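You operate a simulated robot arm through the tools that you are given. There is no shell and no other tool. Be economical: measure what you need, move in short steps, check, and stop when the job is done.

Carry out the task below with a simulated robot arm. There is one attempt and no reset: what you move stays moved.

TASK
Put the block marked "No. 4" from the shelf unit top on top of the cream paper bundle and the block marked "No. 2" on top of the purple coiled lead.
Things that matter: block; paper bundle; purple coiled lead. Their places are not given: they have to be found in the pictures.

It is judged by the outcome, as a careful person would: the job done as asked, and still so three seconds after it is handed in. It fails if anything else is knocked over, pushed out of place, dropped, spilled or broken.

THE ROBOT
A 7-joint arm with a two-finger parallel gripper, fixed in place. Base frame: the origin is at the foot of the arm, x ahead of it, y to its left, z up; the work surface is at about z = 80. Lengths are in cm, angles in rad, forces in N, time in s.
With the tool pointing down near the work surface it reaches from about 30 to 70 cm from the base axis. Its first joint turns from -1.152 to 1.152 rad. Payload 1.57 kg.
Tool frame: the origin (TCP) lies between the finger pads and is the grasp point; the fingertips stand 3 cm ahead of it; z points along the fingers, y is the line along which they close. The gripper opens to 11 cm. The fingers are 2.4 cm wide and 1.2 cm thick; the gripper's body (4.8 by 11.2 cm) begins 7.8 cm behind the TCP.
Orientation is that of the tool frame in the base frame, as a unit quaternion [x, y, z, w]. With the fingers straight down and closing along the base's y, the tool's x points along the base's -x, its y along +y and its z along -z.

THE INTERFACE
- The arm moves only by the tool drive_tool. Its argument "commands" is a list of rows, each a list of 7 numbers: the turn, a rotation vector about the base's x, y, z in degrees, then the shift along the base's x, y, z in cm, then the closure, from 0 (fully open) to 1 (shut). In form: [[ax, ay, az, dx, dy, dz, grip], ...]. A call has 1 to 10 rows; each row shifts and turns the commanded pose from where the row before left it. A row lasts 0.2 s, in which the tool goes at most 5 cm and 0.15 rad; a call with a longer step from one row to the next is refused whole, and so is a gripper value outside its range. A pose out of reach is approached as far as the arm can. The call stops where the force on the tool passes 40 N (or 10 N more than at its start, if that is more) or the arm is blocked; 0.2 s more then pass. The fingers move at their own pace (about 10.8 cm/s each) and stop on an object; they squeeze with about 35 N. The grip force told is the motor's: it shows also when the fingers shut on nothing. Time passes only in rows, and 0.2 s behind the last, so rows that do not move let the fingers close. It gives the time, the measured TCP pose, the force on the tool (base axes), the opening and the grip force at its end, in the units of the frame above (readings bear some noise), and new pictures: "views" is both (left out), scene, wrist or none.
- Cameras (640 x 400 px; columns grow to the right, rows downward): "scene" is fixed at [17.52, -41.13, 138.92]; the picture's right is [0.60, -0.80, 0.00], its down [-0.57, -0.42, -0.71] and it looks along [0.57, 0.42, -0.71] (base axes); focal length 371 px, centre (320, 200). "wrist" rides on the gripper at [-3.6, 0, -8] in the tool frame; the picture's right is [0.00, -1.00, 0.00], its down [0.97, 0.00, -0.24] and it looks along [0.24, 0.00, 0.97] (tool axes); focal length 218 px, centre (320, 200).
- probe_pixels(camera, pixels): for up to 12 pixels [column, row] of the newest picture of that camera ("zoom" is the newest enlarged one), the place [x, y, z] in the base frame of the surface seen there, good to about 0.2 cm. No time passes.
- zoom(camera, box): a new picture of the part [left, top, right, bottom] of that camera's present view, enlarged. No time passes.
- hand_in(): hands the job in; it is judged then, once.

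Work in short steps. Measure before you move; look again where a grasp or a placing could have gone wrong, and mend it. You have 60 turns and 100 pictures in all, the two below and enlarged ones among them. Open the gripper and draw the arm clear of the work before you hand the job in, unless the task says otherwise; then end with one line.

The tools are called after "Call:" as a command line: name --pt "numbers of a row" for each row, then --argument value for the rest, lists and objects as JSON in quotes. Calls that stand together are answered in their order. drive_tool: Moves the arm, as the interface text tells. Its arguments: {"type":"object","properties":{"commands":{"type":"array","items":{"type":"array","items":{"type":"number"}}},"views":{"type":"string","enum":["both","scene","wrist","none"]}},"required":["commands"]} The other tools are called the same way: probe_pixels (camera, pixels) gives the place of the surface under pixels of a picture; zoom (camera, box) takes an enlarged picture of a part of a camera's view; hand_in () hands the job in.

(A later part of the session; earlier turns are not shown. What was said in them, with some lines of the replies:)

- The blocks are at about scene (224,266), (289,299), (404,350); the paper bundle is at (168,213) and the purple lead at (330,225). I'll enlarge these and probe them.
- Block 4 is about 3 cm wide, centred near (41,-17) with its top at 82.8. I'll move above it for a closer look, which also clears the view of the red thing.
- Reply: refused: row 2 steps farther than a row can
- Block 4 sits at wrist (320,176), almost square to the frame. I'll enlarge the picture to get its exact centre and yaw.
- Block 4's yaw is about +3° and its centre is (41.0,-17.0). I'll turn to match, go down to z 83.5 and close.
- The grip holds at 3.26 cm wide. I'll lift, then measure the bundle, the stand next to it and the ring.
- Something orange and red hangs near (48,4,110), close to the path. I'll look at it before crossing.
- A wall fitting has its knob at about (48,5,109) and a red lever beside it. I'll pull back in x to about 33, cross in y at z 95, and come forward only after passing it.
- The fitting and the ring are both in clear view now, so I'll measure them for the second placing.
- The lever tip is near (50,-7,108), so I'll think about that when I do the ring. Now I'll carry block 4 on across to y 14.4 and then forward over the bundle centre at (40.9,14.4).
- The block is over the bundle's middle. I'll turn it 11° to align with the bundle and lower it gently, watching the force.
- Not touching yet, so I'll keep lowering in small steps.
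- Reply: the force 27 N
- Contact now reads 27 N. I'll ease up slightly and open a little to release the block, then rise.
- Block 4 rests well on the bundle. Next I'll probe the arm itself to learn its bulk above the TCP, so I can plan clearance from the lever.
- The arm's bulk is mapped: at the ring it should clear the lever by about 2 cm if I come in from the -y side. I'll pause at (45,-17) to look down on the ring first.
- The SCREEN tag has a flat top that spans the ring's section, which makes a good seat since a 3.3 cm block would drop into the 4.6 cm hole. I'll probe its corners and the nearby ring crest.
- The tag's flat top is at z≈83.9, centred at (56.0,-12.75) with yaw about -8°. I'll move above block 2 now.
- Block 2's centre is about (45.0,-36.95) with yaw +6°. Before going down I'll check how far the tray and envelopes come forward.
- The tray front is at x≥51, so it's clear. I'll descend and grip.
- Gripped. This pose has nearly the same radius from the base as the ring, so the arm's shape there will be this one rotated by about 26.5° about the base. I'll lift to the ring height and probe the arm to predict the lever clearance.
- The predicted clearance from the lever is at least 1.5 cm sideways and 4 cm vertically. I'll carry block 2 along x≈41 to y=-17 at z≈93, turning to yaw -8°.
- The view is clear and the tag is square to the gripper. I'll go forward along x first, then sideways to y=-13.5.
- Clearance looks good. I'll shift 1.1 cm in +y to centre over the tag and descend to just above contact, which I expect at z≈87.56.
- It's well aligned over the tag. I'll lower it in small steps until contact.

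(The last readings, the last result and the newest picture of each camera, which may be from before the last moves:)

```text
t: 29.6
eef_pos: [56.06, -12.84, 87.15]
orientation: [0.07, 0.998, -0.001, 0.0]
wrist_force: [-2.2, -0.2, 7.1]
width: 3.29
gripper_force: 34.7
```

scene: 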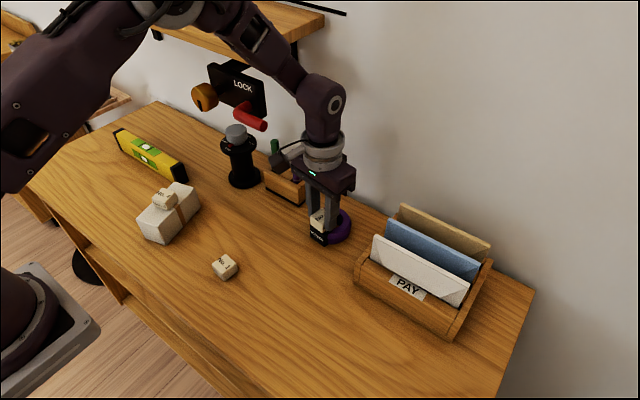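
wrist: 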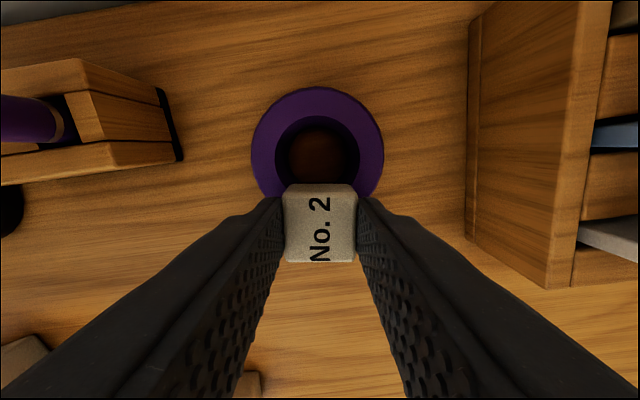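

Contact at 7 N. I'll release by opening partway and rise straight up.

Call:
drive_tool --pt "0 0 0 0 0 0 0.65" --pt "0 0 0 0 0 0 0.5" --pt "0 0 0 0 0 0 0.5" --pt "0 0 0 0 0 1 0.5" --pt "0 0 0 0 0 2.5 0.5" --pt "0 0 0 0 -1 2.5 0.5" --pt "0 0 0 0 0 0 0.5"

Call:
zoom --camera "scene" --box '[290, 180, 370, 260]'

```text
t: 31.2
eef_pos: [56.21, -13.69, 93.24]
orientation: [0.069, 0.998, 0.0, 0.0]
wrist_force: [-0.3, -0.8, 0.0]
width: 5.51
gripper_force: 0.1
```

scene: 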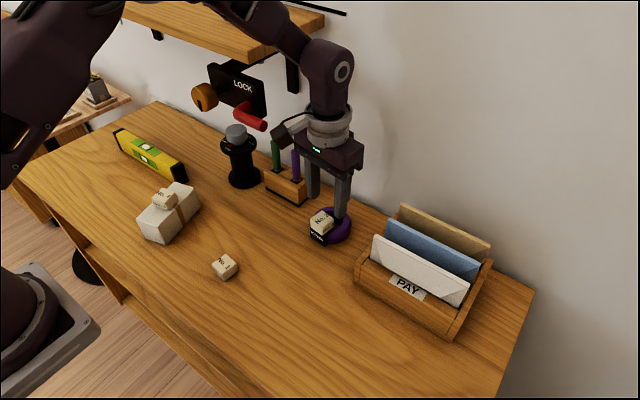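
wrist: 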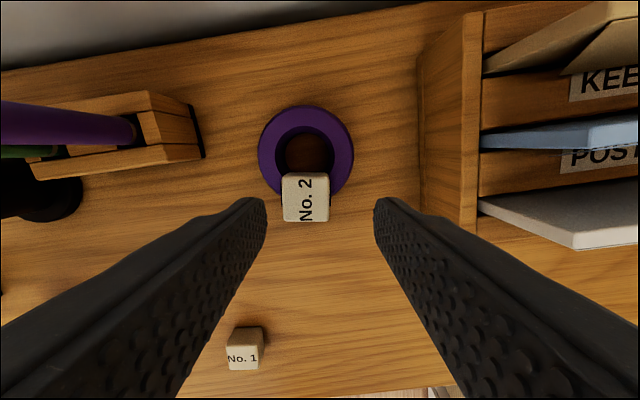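

```text
5.00 times, centred on (330, 220) of scene
```

zoom: 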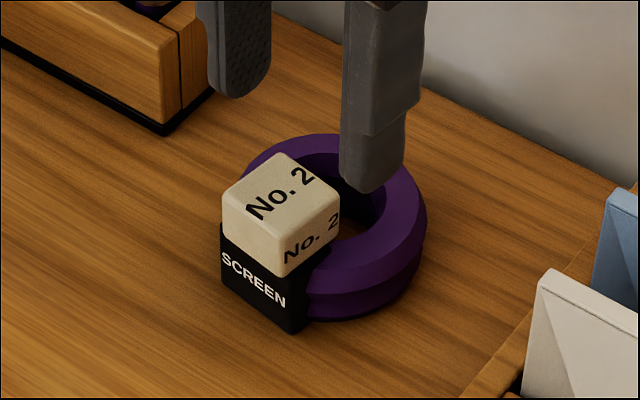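

Block 2 sits flat on the lead. I'll back out the way I came, -y first and then -x, open fully and look once more.

Call:
drive_tool --pt "0 0 0 0 -2.5 1 0.5" --pt "0 0 0 -4 -0.5 0 0.5" --pt "0 0 0 -4.5 0 0 0.5" --pt "0 0 0 -4.5 0 0 0.5" --pt "0 0 0 -4 0 2 0" --pt "0 0 0 -3 0 3 0" --pt "0 0 0 0 0 3 0" --pt "0 0 0 0 0 0 0" --pt "0 0 0 0 0 0 0"

Call:
zoom --camera "scene" --box '[120, 130, 440, 330]'

```text
t: 33.2
eef_pos: [36.31, -16.76, 102.17]
orientation: [0.07, 0.998, 0.0, -0.001]
wrist_force: [-0.3, -1.2, 0.0]
width: 11.01
gripper_force: 0.1
```

scene: 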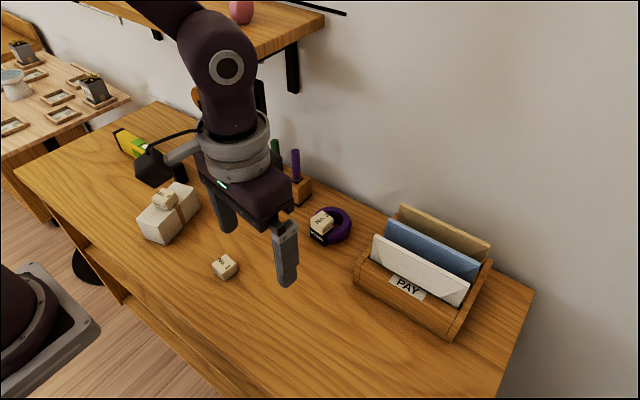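
wrist: 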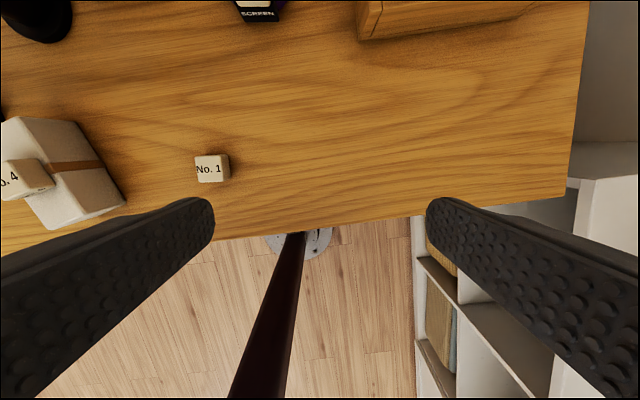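

```text
2.00 times, centred on (280, 230) of scene
```

zoom: 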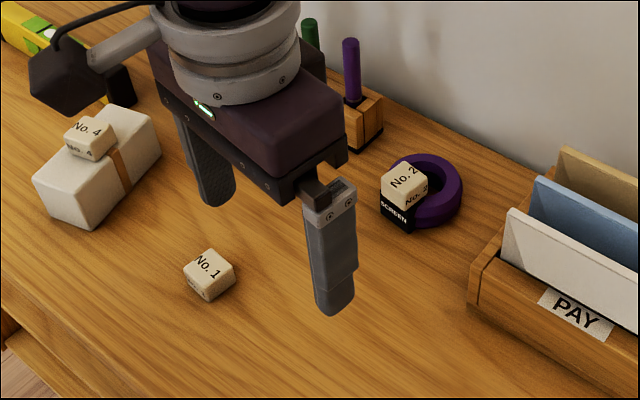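

Both blocks are resting steadily in place, nothing else has moved, and the arm is clear with the gripper open. I'm handing in.

Call:
hand_in

```text
The job is handed in.
```

Block No. 4 is on the cream paper bundle and block No. 2 is on the purple coiled lead, resting on its flat "SCREEN" tag because the block would have dropped through the coil's open centre.
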